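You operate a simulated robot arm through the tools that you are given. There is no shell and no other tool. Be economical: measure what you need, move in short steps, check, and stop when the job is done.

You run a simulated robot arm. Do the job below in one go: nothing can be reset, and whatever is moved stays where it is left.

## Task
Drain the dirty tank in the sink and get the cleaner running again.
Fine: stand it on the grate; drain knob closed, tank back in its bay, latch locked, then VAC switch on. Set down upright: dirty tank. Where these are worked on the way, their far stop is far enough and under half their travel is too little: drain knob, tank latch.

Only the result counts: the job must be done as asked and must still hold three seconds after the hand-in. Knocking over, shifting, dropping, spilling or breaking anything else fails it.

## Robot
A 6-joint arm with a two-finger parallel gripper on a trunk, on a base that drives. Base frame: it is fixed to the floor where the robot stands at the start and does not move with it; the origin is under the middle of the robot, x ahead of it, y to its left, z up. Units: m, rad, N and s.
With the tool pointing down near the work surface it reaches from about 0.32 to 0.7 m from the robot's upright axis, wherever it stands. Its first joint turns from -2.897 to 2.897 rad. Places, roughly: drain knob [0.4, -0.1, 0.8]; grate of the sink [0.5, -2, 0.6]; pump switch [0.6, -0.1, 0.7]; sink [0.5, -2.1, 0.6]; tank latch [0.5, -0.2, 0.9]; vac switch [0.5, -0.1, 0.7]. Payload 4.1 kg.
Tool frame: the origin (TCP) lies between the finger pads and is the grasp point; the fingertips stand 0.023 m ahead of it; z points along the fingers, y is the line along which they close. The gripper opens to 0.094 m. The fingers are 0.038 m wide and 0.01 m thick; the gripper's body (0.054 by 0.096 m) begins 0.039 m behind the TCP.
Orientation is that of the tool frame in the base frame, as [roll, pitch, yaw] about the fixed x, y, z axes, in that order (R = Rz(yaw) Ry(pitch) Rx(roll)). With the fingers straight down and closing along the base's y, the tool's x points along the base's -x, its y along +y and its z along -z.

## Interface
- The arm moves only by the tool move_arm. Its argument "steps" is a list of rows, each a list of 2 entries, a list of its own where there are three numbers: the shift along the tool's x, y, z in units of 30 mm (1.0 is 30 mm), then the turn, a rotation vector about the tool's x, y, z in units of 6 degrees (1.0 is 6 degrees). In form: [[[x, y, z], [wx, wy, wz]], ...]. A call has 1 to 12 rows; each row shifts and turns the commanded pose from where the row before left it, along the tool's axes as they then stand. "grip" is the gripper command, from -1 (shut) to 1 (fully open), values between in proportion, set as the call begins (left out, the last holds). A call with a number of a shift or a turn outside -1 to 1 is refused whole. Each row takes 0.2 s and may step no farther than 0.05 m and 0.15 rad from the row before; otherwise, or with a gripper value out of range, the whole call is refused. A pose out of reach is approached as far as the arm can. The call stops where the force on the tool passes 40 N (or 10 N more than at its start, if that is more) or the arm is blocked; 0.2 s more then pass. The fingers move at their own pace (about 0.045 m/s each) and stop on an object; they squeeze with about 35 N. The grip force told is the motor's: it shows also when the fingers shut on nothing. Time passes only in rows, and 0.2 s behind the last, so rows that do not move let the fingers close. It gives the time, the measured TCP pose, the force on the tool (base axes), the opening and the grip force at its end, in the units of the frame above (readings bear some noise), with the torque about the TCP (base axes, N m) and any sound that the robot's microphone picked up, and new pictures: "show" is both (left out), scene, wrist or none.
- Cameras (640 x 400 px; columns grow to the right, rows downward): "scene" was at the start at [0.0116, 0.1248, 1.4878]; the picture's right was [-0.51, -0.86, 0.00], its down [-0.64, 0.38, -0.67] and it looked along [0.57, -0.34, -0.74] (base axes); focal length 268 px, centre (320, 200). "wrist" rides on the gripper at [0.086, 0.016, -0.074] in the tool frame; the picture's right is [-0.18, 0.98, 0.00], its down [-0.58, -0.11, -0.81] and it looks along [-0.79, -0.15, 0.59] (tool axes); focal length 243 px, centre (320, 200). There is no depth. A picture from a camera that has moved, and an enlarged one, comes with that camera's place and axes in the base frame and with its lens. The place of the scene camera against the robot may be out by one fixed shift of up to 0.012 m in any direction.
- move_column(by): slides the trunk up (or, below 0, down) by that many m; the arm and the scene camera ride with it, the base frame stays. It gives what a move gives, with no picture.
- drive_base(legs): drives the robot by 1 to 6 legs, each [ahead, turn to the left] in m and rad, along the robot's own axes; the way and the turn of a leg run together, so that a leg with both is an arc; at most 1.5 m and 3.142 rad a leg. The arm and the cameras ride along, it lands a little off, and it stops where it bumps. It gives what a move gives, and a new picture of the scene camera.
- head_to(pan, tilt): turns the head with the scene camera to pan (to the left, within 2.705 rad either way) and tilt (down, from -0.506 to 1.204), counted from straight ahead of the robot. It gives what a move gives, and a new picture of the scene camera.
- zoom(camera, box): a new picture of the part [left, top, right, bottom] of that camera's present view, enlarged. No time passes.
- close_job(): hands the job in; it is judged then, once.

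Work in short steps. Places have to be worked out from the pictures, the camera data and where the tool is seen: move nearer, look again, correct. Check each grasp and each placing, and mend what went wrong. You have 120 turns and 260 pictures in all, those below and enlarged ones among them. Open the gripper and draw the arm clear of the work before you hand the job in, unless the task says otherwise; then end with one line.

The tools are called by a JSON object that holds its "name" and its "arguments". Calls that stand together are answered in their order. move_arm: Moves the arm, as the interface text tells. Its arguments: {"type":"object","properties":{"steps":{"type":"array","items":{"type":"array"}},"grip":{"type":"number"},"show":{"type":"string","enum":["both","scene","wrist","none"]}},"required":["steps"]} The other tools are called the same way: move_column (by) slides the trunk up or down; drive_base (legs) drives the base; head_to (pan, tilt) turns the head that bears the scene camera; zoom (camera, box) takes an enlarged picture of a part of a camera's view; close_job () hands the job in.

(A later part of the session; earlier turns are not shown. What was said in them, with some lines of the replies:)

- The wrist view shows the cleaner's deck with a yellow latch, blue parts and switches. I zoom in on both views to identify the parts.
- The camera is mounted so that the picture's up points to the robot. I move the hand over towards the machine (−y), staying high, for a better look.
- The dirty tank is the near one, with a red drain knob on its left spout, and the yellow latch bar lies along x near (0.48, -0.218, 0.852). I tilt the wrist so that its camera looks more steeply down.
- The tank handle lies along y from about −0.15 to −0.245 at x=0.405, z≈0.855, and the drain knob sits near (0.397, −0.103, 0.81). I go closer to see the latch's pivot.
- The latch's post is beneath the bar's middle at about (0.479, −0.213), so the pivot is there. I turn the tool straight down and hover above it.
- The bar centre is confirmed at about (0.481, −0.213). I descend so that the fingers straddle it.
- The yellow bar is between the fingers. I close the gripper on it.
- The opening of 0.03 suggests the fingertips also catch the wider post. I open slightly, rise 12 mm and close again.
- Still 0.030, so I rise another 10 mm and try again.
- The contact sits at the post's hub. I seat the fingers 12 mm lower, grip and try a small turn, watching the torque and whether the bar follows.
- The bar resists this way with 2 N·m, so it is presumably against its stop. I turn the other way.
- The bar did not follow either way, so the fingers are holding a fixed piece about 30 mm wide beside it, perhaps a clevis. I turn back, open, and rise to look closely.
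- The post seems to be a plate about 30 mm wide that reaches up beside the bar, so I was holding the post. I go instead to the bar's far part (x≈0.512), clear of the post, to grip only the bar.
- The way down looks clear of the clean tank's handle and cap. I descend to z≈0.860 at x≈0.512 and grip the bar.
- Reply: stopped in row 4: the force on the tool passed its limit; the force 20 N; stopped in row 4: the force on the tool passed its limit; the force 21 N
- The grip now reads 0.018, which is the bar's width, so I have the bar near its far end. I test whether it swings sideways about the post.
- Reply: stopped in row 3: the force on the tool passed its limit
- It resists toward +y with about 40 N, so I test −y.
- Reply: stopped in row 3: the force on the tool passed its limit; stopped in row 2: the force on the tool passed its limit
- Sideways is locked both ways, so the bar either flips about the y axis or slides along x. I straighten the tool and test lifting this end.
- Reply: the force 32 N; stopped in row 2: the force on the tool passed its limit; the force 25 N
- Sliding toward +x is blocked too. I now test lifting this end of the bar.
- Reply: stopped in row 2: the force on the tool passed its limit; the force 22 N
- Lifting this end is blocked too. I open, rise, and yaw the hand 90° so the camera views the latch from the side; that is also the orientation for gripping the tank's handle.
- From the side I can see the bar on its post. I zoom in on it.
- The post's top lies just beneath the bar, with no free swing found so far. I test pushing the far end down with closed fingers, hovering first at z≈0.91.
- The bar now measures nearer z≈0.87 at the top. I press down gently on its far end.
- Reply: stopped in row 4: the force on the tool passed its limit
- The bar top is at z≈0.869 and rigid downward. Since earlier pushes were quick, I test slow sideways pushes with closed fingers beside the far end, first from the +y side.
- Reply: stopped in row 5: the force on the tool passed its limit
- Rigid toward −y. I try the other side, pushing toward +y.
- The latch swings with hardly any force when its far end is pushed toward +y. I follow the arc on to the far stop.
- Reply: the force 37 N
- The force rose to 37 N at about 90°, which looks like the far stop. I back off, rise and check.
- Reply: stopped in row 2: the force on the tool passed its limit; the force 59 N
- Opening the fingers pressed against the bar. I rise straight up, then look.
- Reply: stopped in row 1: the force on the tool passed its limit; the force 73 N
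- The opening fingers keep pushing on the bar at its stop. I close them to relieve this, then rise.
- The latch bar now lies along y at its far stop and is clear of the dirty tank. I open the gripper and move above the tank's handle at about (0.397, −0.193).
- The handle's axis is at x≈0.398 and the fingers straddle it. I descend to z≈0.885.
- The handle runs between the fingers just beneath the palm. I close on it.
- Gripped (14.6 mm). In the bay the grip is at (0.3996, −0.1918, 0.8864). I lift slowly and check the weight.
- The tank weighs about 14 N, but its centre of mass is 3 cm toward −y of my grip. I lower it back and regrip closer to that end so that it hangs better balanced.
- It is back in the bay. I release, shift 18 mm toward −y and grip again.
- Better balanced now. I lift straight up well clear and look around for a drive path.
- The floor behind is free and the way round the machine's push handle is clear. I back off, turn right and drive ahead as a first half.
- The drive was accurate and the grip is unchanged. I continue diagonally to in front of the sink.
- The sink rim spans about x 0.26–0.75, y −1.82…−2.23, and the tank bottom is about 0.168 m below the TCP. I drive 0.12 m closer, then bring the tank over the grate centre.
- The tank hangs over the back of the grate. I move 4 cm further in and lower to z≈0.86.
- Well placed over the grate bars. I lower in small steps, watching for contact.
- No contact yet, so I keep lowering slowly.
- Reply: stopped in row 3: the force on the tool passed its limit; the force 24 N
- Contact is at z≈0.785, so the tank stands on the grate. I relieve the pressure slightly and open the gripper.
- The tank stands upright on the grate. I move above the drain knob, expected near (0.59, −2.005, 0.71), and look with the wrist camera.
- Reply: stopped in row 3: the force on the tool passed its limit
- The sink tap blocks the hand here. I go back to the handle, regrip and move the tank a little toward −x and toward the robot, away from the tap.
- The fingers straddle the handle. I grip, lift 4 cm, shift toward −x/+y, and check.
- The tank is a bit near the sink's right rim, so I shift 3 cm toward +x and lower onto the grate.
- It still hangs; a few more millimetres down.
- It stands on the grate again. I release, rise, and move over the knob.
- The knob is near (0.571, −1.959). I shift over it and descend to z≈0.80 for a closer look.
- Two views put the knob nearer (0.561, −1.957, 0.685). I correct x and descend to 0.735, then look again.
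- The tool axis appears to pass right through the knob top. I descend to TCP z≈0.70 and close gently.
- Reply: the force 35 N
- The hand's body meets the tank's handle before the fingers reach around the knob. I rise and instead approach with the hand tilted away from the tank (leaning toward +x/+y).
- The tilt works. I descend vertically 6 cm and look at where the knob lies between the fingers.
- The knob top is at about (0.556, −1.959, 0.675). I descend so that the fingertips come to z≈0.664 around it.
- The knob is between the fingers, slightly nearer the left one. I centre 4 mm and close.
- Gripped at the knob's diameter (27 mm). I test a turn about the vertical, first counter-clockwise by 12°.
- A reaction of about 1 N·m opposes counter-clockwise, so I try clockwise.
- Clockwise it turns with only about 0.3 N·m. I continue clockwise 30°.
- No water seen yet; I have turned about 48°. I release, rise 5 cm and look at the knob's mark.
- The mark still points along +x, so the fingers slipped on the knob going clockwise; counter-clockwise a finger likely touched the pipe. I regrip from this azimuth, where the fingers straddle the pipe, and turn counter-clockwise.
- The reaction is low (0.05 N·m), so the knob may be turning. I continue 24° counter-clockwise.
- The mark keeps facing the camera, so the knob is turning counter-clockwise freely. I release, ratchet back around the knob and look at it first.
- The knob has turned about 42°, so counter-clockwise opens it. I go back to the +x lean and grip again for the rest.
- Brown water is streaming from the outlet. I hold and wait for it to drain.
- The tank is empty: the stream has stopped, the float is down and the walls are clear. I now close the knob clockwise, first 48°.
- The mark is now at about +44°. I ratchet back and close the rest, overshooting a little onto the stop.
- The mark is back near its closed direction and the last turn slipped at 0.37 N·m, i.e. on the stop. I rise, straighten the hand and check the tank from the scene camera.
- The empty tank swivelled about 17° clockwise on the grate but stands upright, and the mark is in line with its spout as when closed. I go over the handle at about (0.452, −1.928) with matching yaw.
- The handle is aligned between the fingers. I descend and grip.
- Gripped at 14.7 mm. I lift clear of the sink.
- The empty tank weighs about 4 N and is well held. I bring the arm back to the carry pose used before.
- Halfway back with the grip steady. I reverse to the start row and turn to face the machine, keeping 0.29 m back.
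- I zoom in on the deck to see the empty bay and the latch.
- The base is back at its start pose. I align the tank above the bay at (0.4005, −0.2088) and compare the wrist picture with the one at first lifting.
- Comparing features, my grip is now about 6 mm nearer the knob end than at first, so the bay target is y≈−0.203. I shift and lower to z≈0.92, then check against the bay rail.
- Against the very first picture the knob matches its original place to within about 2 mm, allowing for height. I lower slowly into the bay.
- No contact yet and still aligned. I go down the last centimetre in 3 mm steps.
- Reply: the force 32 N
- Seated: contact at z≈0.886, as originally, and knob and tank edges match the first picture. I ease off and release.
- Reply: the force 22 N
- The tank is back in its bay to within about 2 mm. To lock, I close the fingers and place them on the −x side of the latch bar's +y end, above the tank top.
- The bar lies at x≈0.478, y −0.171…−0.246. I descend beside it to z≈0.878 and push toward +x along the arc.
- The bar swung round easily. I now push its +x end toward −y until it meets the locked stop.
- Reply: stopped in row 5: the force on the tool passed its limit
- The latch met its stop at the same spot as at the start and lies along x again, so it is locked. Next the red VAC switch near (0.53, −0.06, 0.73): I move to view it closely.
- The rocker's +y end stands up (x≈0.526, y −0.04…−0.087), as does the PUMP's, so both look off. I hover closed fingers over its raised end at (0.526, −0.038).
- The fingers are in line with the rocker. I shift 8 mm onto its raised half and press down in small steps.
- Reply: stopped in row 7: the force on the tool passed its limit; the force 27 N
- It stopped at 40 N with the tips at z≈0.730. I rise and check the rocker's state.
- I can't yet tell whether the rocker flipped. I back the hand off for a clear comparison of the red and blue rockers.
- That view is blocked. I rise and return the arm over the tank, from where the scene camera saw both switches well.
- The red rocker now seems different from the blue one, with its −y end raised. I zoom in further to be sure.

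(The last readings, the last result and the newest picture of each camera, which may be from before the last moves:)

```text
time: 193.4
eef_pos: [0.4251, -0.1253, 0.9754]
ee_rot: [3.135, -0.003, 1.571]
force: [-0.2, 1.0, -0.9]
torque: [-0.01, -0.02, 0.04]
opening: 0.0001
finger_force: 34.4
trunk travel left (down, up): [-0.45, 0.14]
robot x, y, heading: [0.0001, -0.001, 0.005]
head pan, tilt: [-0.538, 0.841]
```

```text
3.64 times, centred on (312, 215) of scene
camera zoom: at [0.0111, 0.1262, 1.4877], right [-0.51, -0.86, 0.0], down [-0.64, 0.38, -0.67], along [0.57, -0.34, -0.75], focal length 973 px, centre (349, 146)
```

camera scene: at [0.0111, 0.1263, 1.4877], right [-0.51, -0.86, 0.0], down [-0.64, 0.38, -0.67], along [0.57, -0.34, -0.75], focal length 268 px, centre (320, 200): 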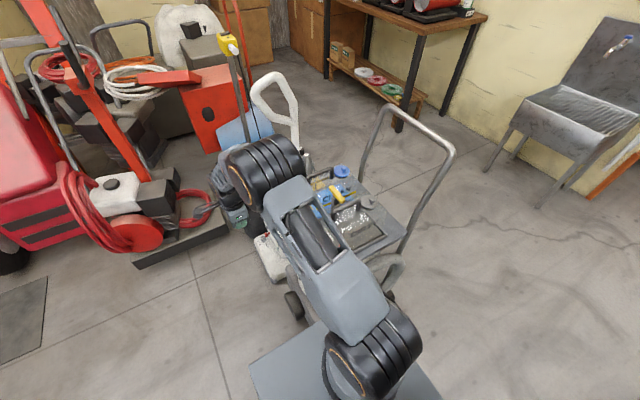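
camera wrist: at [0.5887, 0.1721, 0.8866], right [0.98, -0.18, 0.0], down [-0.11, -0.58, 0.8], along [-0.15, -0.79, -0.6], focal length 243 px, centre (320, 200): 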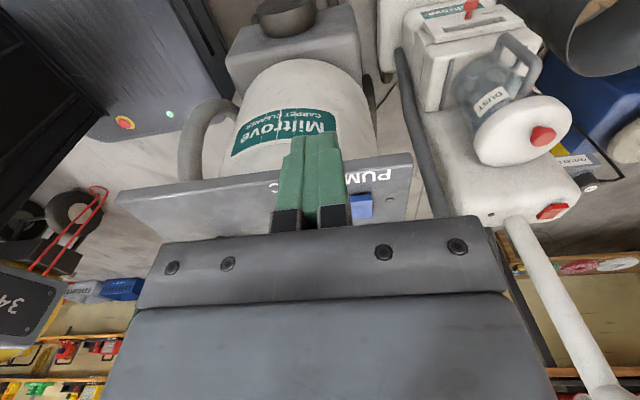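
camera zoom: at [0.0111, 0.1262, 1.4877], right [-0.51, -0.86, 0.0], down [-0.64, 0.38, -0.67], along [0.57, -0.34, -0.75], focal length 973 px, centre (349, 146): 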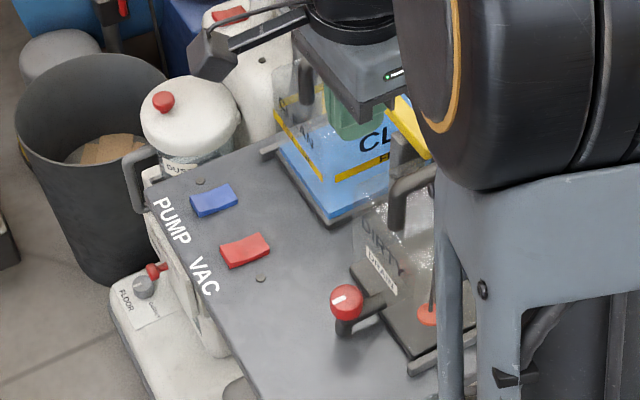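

The small lamp beside VAC is still grey and no sound was heard, so it is still off: the +y end I pressed was already down. I go over the rocker's −y end (0.526, −0.086).

{"name": "move_arm", "arguments": {"steps": [[[0.33, 0.84, 0], [0, 0, 0]], [[0.33, 0.84, 0], [0, 0, 0]], [[0.33, 0.84, 0], [0, 0, 0]], [[0.33, 0.84, 0], [0, 0, 0]], [[0, 0, 1], [0, 0, 0]], [[0, 0, 1], [0, 0, 0]], [[0, 0, 1], [0, 0, 0]], [[0, 0, 1], [0, 0, 0]], [[0, 0, 1], [0, 0, 0]], [[0, 0, 0.9], [0, 0, 0]]], "show": "both"}}

{"name": "zoom", "arguments": {"camera": "wrist", "box": [220, 0, 420, 200]}}

```text
time: 195.6
eef_pos: [0.5273, -0.0829, 0.7981]
ee_rot: [3.136, -0.003, 1.573]
force: [0.7, 0.4, 0.7]
torque: [0.02, 0.02, -0.01]
opening: 0.0001
finger_force: 35.0
trunk travel left (down, up): [-0.45, 0.14]
robot x, y, heading: [0.0004, 0.0037, 0.008]
head pan, tilt: [-0.538, 0.841]
camera scene: at [0.0112, 0.1262, 1.4878], right [-0.51, -0.86, 0.0], down [-0.64, 0.38, -0.67], along [0.57, -0.34, -0.75], focal length 268 px, centre (320, 200)
camera wrist: at [0.5429, 0.0019, 0.8735], right [0.98, -0.18, 0.0], down [-0.11, -0.58, 0.8], along [-0.15, -0.79, -0.59], focal length 243 px, centre (320, 200)
```

scene: 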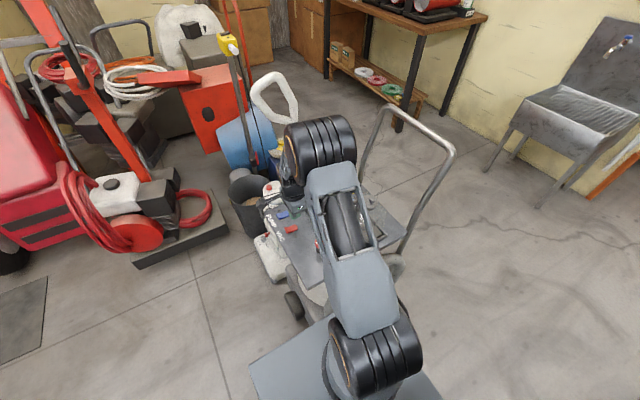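
wrist: 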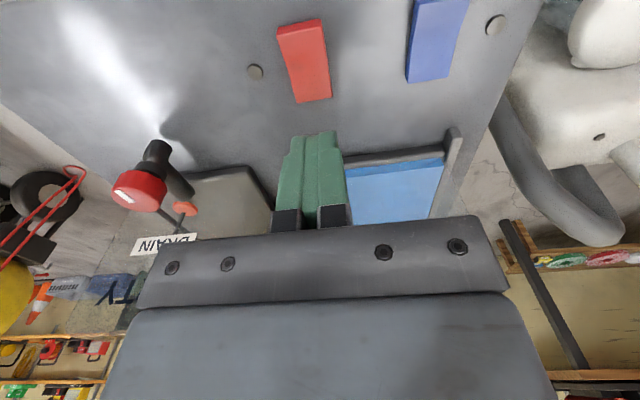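

```text
2.00 times, centred on (320, 100) of wrist
camera zoom: at [0.5429, 0.0019, 0.8735], right [0.98, -0.18, 0.0], down [-0.11, -0.58, 0.8], along [-0.15, -0.79, -0.59], focal length 485 px, centre (320, 400)
```

zoom: 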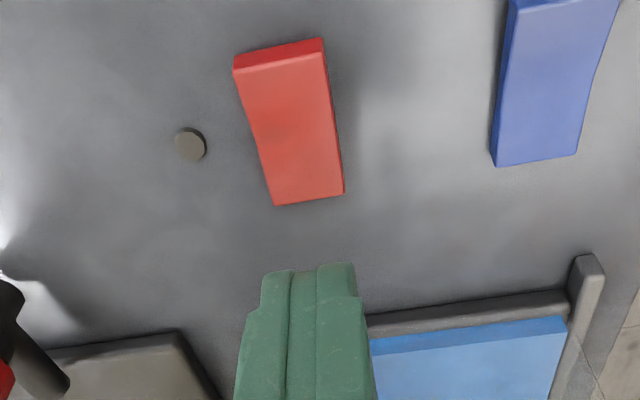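

The tool axis meets the deck right at the rocker's −y end. I shift 3 mm and press down in small steps.

{"name": "move_arm", "arguments": {"steps": [[[0, -0.12, 0.4], [0, 0, 0]], [[0, 0, 0.4], [0, 0, 0]], [[0, 0, 0.2], [0, 0, 0]], [[0, 0, 0.15], [0, 0, 0]], [[0, 0, 0.15], [0, 0, 0]], [[0, 0, 0.15], [0, 0, 0]], [[0, 0, 0.15], [0, 0, 0]], [[0, 0, 0.15], [0, 0, 0]]], "show": "wrist"}}

{"name": "zoom", "arguments": {"camera": "wrist", "box": [220, 0, 420, 200]}}

```text
time: 197.4
eef_pos: [0.5245, -0.0844, 0.7532]
ee_rot: [3.127, -0.002, 1.569]
force: [-5.7, 0.6, 21.0]
torque: [0.41, 0.12, 0.11]
opening: 0.0
finger_force: 34.9
trunk travel left (down, up): [-0.45, 0.14]
robot x, y, heading: [-0.0011, 0.0033, 0.01]
head pan, tilt: [-0.538, 0.841]
stopped in row 8: the force on the tool passed its limit (the readings are from after the stop); the commanded pose is now the measured one
camera wrist: at [0.54, 0.0011, 0.8284], right [0.98, -0.19, 0.01], down [-0.12, -0.58, 0.8], along [-0.14, -0.79, -0.6], focal length 243 px, centre (320, 200)
```

wrist: 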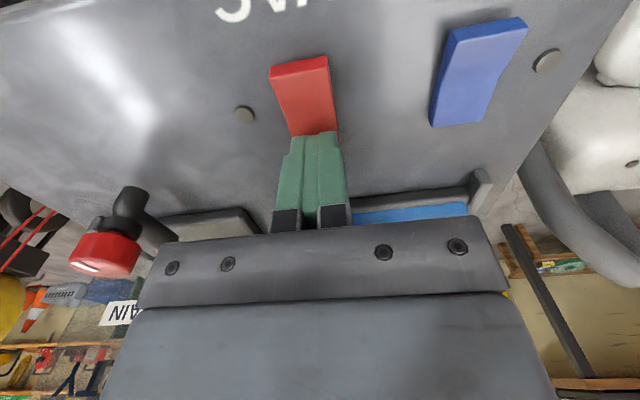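

```text
2.00 times, centred on (320, 100) of wrist
camera zoom: at [0.54, 0.0011, 0.8284], right [0.98, -0.19, 0.01], down [-0.12, -0.58, 0.8], along [-0.14, -0.79, -0.6], focal length 485 px, centre (320, 400)
```

zoom: 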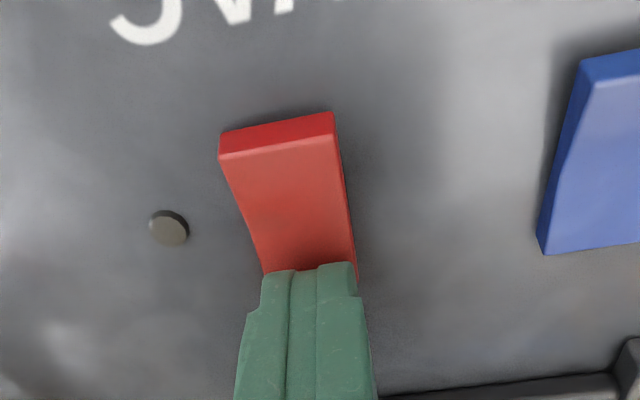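

The contact torques suggest the rocker tipped during this press: before, its −y side was higher, now its +y side is. I rise, and compare again from the same viewpoint.

{"name": "move_arm", "arguments": {"steps": [[[0, 0, -0.6], [0, 0, 0]], [[0, 0, -1], [0, 0, 0]], [[0, 0, -1], [0, 0, 0]], [[0, 0, -1], [0, 0, 0]], [[0, 0, -1], [0, 0, 0]], [[0, 0, -1], [0, 0, 0]], [[0, 0, -1], [0, 0, 0]], [[0, 0, -0.8], [0, 0, 0]], [[-0.33, -0.84, 0], [0, 0, 0]], [[-0.33, -0.84, 0], [0, 0, 0]], [[-0.33, -0.84, 0], [0, 0, 0]], [[-0.33, -0.84, 0], [0, 0, 0]]], "show": "none"}}

{"name": "zoom", "arguments": {"camera": "scene", "box": [280, 205, 312, 237]}}

{"name": "zoom", "arguments": {"camera": "scene", "box": [240, 160, 384, 270]}}

```text
time: 200.0
eef_pos: [0.4234, -0.1248, 0.9709]
ee_rot: [3.132, -0.005, 1.569]
force: [-0.3, 0.2, -0.8]
torque: [0.03, 0.01, 0.01]
opening: 0.0
finger_force: 35.0
trunk travel left (down, up): [-0.45, 0.14]
robot x, y, heading: [-0.0006, 0.0033, 0.003]
head pan, tilt: [-0.538, 0.841]
```

```text
12.50 times, centred on (296, 221) of scene
camera zoom: at [0.0109, 0.1263, 1.4877], right [-0.51, -0.86, 0.0], down [-0.64, 0.38, -0.67], along [0.57, -0.34, -0.75], focal length 3343 px, centre (620, -62)
```

zoom: 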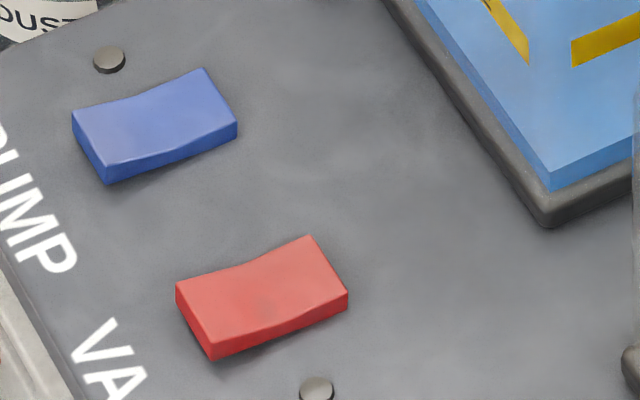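

```text
3.64 times, centred on (312, 215) of scene
camera zoom: at [0.0109, 0.1263, 1.4877], right [-0.51, -0.86, 0.0], down [-0.64, 0.38, -0.67], along [0.57, -0.34, -0.75], focal length 973 px, centre (349, 146)
```

zoom: 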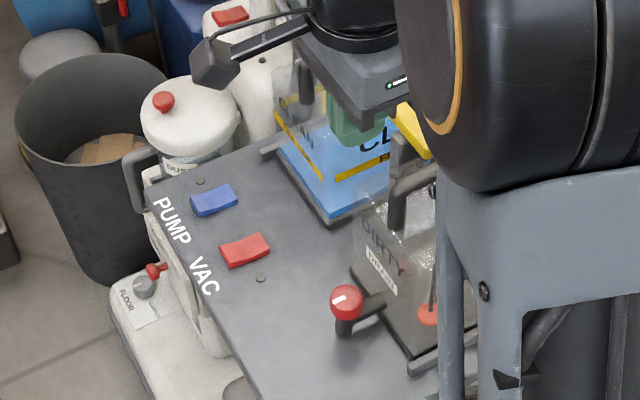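

The rocker looks unchanged: my fingertip, wide along y, bottomed on the rocker's middle. I turn the hand 90° so that the tip is only 20 mm along y and press right at the raised +y end.

{"name": "move_arm", "arguments": {"steps": [[[0, 0, -0.5], [0, 0, -1]], [[0, 0, 0], [0, 0, -1]], [[0, 0, 0], [0, 0, -1]], [[0, 0, 0], [0, 0, -1]], [[0, 0, 0], [0, 0, -1]], [[0, 0, 0], [0, 0, -1]], [[0, 0, 0], [0, 0, -1]], [[0, 0, 0], [0, 0, -1]], [[0, 0, 0], [0, 0, -1]], [[0, 0, 0], [0, 0, -1]], [[0, 0, 0], [0, 0, -1]], [[0, 0, 0], [0, 0, -1]]], "show": "none"}}

{"name": "move_arm", "arguments": {"steps": [[[0, 0, 0], [0, 0, -1]], [[0, 0, 0], [0, 0, -1]], [[0, 0, 0], [0, 0, -1]], [[-0.85, 0.68, 0], [0, 0, 0]], [[-0.85, 0.68, 0], [0, 0, 0]], [[-0.85, 0.68, 0], [0, 0, 0]], [[-0.85, 0.68, 0], [0, 0, 0]], [[0, 0, 1], [0, 0, 0]], [[0, 0, 1], [0, 0, 0]], [[0, 0, 1], [0, 0, 0]], [[0, 0, 1], [0, 0, 0]]], "show": "both"}}

{"name": "zoom", "arguments": {"camera": "wrist", "box": [200, 0, 440, 200]}}

```text
time: 202.6
eef_pos: [0.4227, -0.1242, 0.9869]
ee_rot: [3.137, 0.009, 2.829]
force: [0.2, 1.0, 0.4]
torque: [0.03, 0.0, 0.01]
opening: 0.0001
finger_force: 34.6
trunk travel left (down, up): [-0.45, 0.14]
robot x, y, heading: [0.0021, 0.001, 0.004]
head pan, tilt: [-0.538, 0.841]
```

```text
time: 205.0
eef_pos: [0.5267, -0.0424, 0.867]
ee_rot: [3.138, 0.012, 3.14]
force: [0.1, 0.3, 0.1]
torque: [-0.02, 0.04, 0.0]
opening: 0.0
finger_force: 34.6
trunk travel left (down, up): [-0.45, 0.14]
robot x, y, heading: [-0.003, 0.0033, 0.004]
head pan, tilt: [-0.538, 0.841]
camera scene: at [0.0111, 0.1263, 1.4877], right [-0.51, -0.86, 0.0], down [-0.64, 0.38, -0.67], along [0.57, -0.34, -0.75], focal length 268 px, centre (320, 200)
camera wrist: at [0.4383, -0.0268, 0.9406], right [0.19, 0.98, 0.0], down [0.57, -0.11, 0.81], along [0.8, -0.15, -0.58], focal length 243 px, centre (320, 200)
```

scene: 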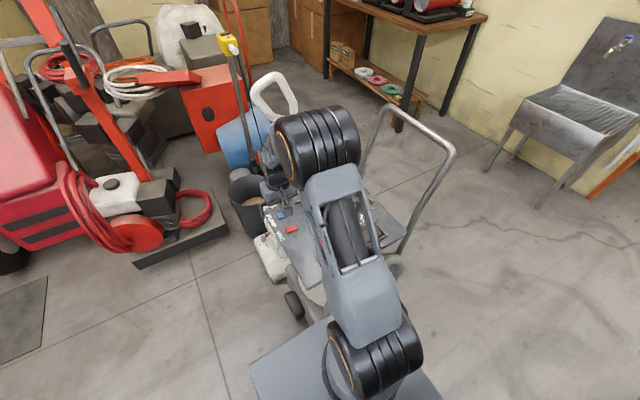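
wrist: 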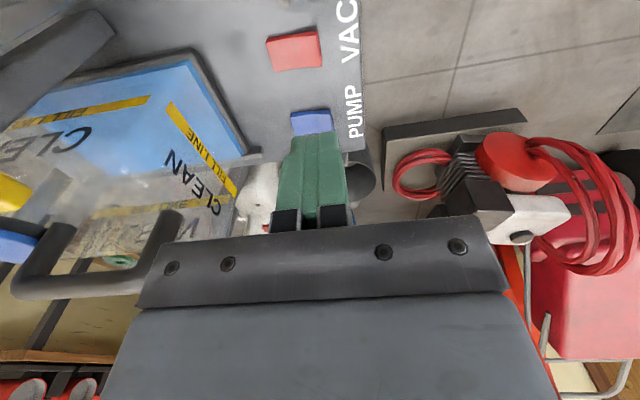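

```text
2.00 times, centred on (320, 100) of wrist
camera zoom: at [0.4383, -0.0268, 0.9406], right [0.19, 0.98, 0.0], down [0.57, -0.11, 0.81], along [0.8, -0.15, -0.58], focal length 485 px, centre (320, 400)
```

zoom: 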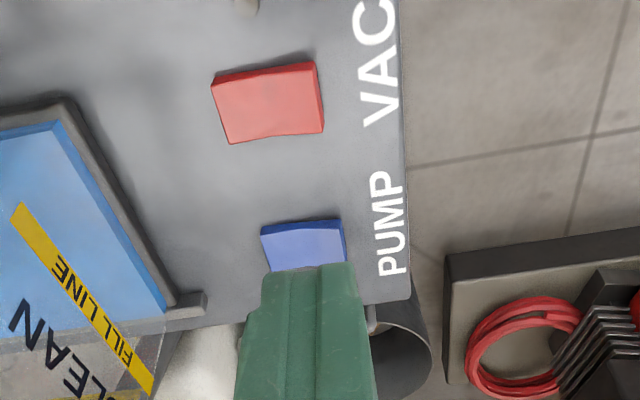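

The rocker spans y −0.042…−0.083 at x≈0.522. I press its +y end at y≈−0.049 with the narrow side.

{"name": "move_arm", "arguments": {"steps": [[[0.12, -0.22, 0.8], [0, 0, 0]], [[0, 0, 0.9], [0, 0, 0]], [[0, 0, 0.9], [0, 0, 0]], [[0, 0, 0.7], [0, 0, 0]], [[0, 0, 0.15], [0, 0, 0]], [[0, 0, 0.15], [0, 0, 0]], [[0, 0, 0.15], [0, 0, 0]], [[0, 0, 0.15], [0, 0, 0]], [[0, 0, 0.15], [0, 0, 0]], [[0, 0, 0.15], [0, 0, 0]], [[0, 0, 0.15], [0, 0, 0]]], "show": "none"}}

{"name": "zoom", "arguments": {"camera": "wrist", "box": [200, 0, 440, 200]}}

```text
time: 207.0
eef_pos: [0.5238, -0.0474, 0.7526]
ee_rot: [3.14, 0.017, 3.14]
force: [-13.1, 2.2, 24.7]
torque: [-0.18, 0.56, -0.14]
opening: 0.0
finger_force: 34.8
trunk travel left (down, up): [-0.45, 0.14]
robot x, y, heading: [-0.0009, -0.0005, 0.008]
head pan, tilt: [-0.538, 0.841]
stopped in row 10: the force on the tool passed its limit (the readings are from after the stop); the commanded pose is now the measured one
```

```text
2.00 times, centred on (320, 100) of wrist
camera zoom: at [0.4353, -0.0327, 0.8262], right [0.19, 0.98, 0.01], down [0.57, -0.11, 0.82], along [0.8, -0.15, -0.58], focal length 485 px, centre (320, 400)
```

zoom: 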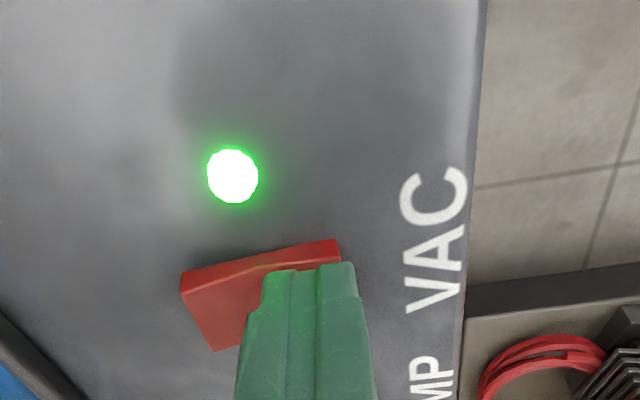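

The VAC lamp lights green. I lift off and check that it stays on.

{"name": "move_arm", "arguments": {"steps": [[[0, 0, -0.5], [0, 0, 0]], [[0, 0, -1], [0, 0, 0]], [[0, 0, -1], [0, 0, 0]], [[0, 0, -1], [0, 0, 0]], [[0, 0, -1], [0, 0, 0]]], "show": "wrist"}}

{"name": "zoom", "arguments": {"camera": "wrist", "box": [200, 0, 440, 200]}}

```text
time: 208.2
eef_pos: [0.5224, -0.0482, 0.8856]
ee_rot: [3.139, 0.015, -3.141]
force: [0.9, 0.7, 0.3]
torque: [0.0, 0.04, 0.01]
opening: 0.0
finger_force: 35.4
trunk travel left (down, up): [-0.45, 0.14]
robot x, y, heading: [0.0021, 0.0029, 0.004]
head pan, tilt: [-0.538, 0.841]
camera wrist: at [0.4347, -0.0336, 0.9594], right [0.18, 0.98, 0.01], down [0.57, -0.11, 0.81], along [0.8, -0.15, -0.58], focal length 243 px, centre (320, 200)
```

wrist: 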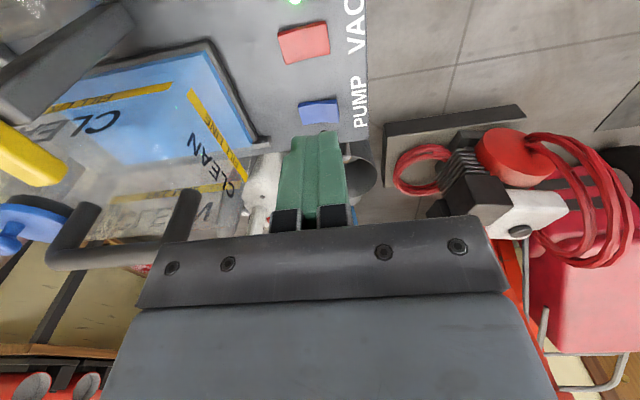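

```text
2.00 times, centred on (320, 100) of wrist
camera zoom: at [0.4347, -0.0336, 0.9594], right [0.18, 0.98, 0.01], down [0.57, -0.11, 0.81], along [0.8, -0.15, -0.58], focal length 485 px, centre (320, 400)
```

zoom: 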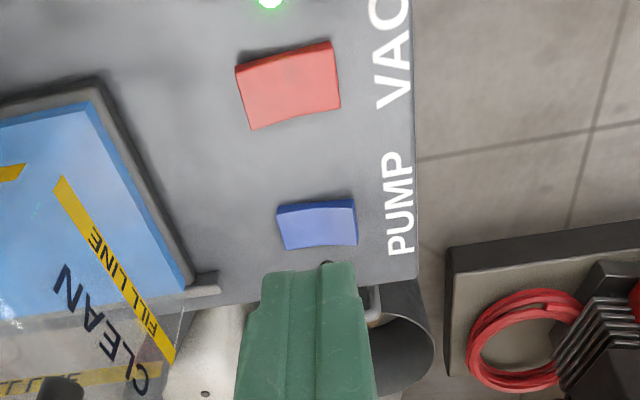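

The lamp stays green. I rise, open the gripper, draw the arm back clear and make a last check of latch, knob and tank.

{"name": "move_arm", "arguments": {"steps": [[[0, 0, -1], [0, 0, 0]], [[0, 0, -1], [0, 0, 0]], [[0, 0, -1], [0, 0, 0]], [[0, 0, -1], [0, 0, 0]], [[0, 0, -1], [0, 0, 0]], [[0.8, 0.2, -0.8], [0, 0, 0]], [[0.9, 0, -0.6], [0, 0, 0]], [[0.9, 0, -0.6], [0, 0, 0]], [[0.9, -0.4, -0.2], [0, 0, 0]], [[0.9, -0.4, 0], [0, 0, 0]]], "grip": 1, "show": "both"}}

{"name": "zoom", "arguments": {"camera": "wrist", "box": [100, 0, 420, 200]}}

{"name": "zoom", "arguments": {"camera": "scene", "box": [240, 160, 384, 270]}}

```text
time: 210.4
eef_pos: [0.3876, -0.0661, 1.0983]
ee_rot: [-3.142, 0.015, -3.141]
force: [0.3, -0.2, -0.2]
torque: [0.01, -0.01, 0.01]
opening: 0.0941
finger_force: 0.1
trunk travel left (down, up): [-0.45, 0.14]
robot x, y, heading: [-0.001, 0.0023, 0.004]
head pan, tilt: [-0.538, 0.841]
camera scene: at [0.0107, 0.1262, 1.4877], right [-0.51, -0.86, 0.0], down [-0.64, 0.38, -0.67], along [0.57, -0.34, -0.75], focal length 268 px, centre (320, 200)
camera wrist: at [0.2999, -0.0509, 1.172], right [0.19, 0.98, 0.01], down [0.57, -0.11, 0.81], along [0.8, -0.15, -0.58], focal length 243 px, centre (320, 200)
```

scene: 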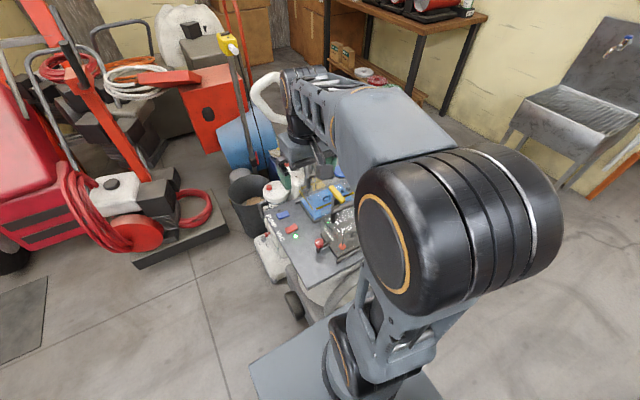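
wrist: 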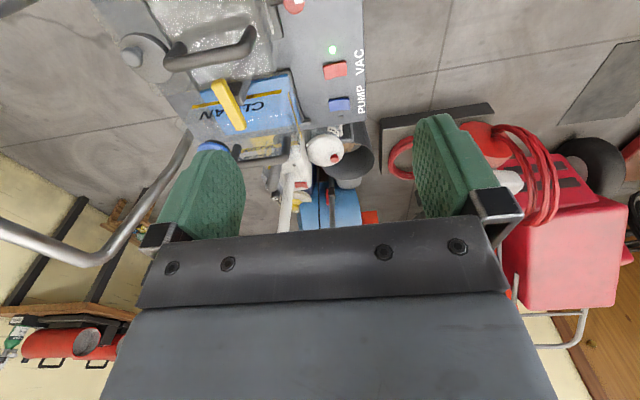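

```text
2.00 times, centred on (260, 100) of wrist
camera zoom: at [0.2999, -0.0509, 1.172], right [0.19, 0.98, 0.01], down [0.57, -0.11, 0.81], along [0.8, -0.15, -0.58], focal length 485 px, centre (440, 400)
```

zoom: 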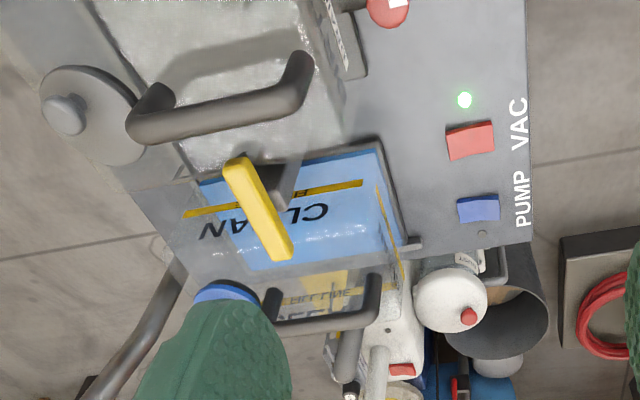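

```text
3.64 times, centred on (312, 215) of scene
camera zoom: at [0.0107, 0.1262, 1.4877], right [-0.51, -0.86, 0.0], down [-0.64, 0.38, -0.67], along [0.57, -0.34, -0.75], focal length 973 px, centre (349, 146)
```

zoom: 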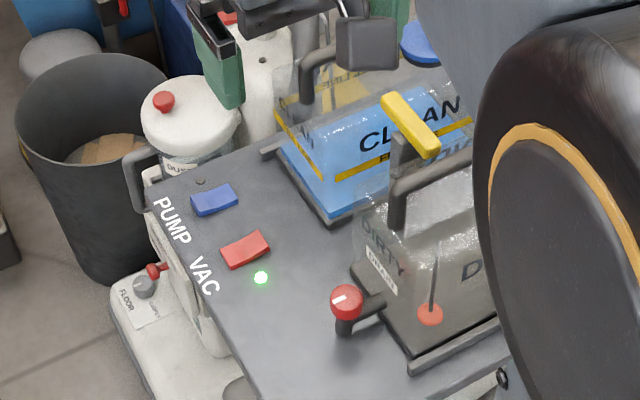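

The tank is empty and back in its bay, the knob is closed, the latch bar sits locked as at the start and the VAC lamp is green. The arm is clear with the gripper open, so I hand the job in.

{"name": "close_job", "arguments": {}}

```text
The job is handed in.
```

The dirty tank was drained in the sink and is back in its bay. The drain knob is closed, the latch locked and VAC on with its lamp green; I have handed the job in.
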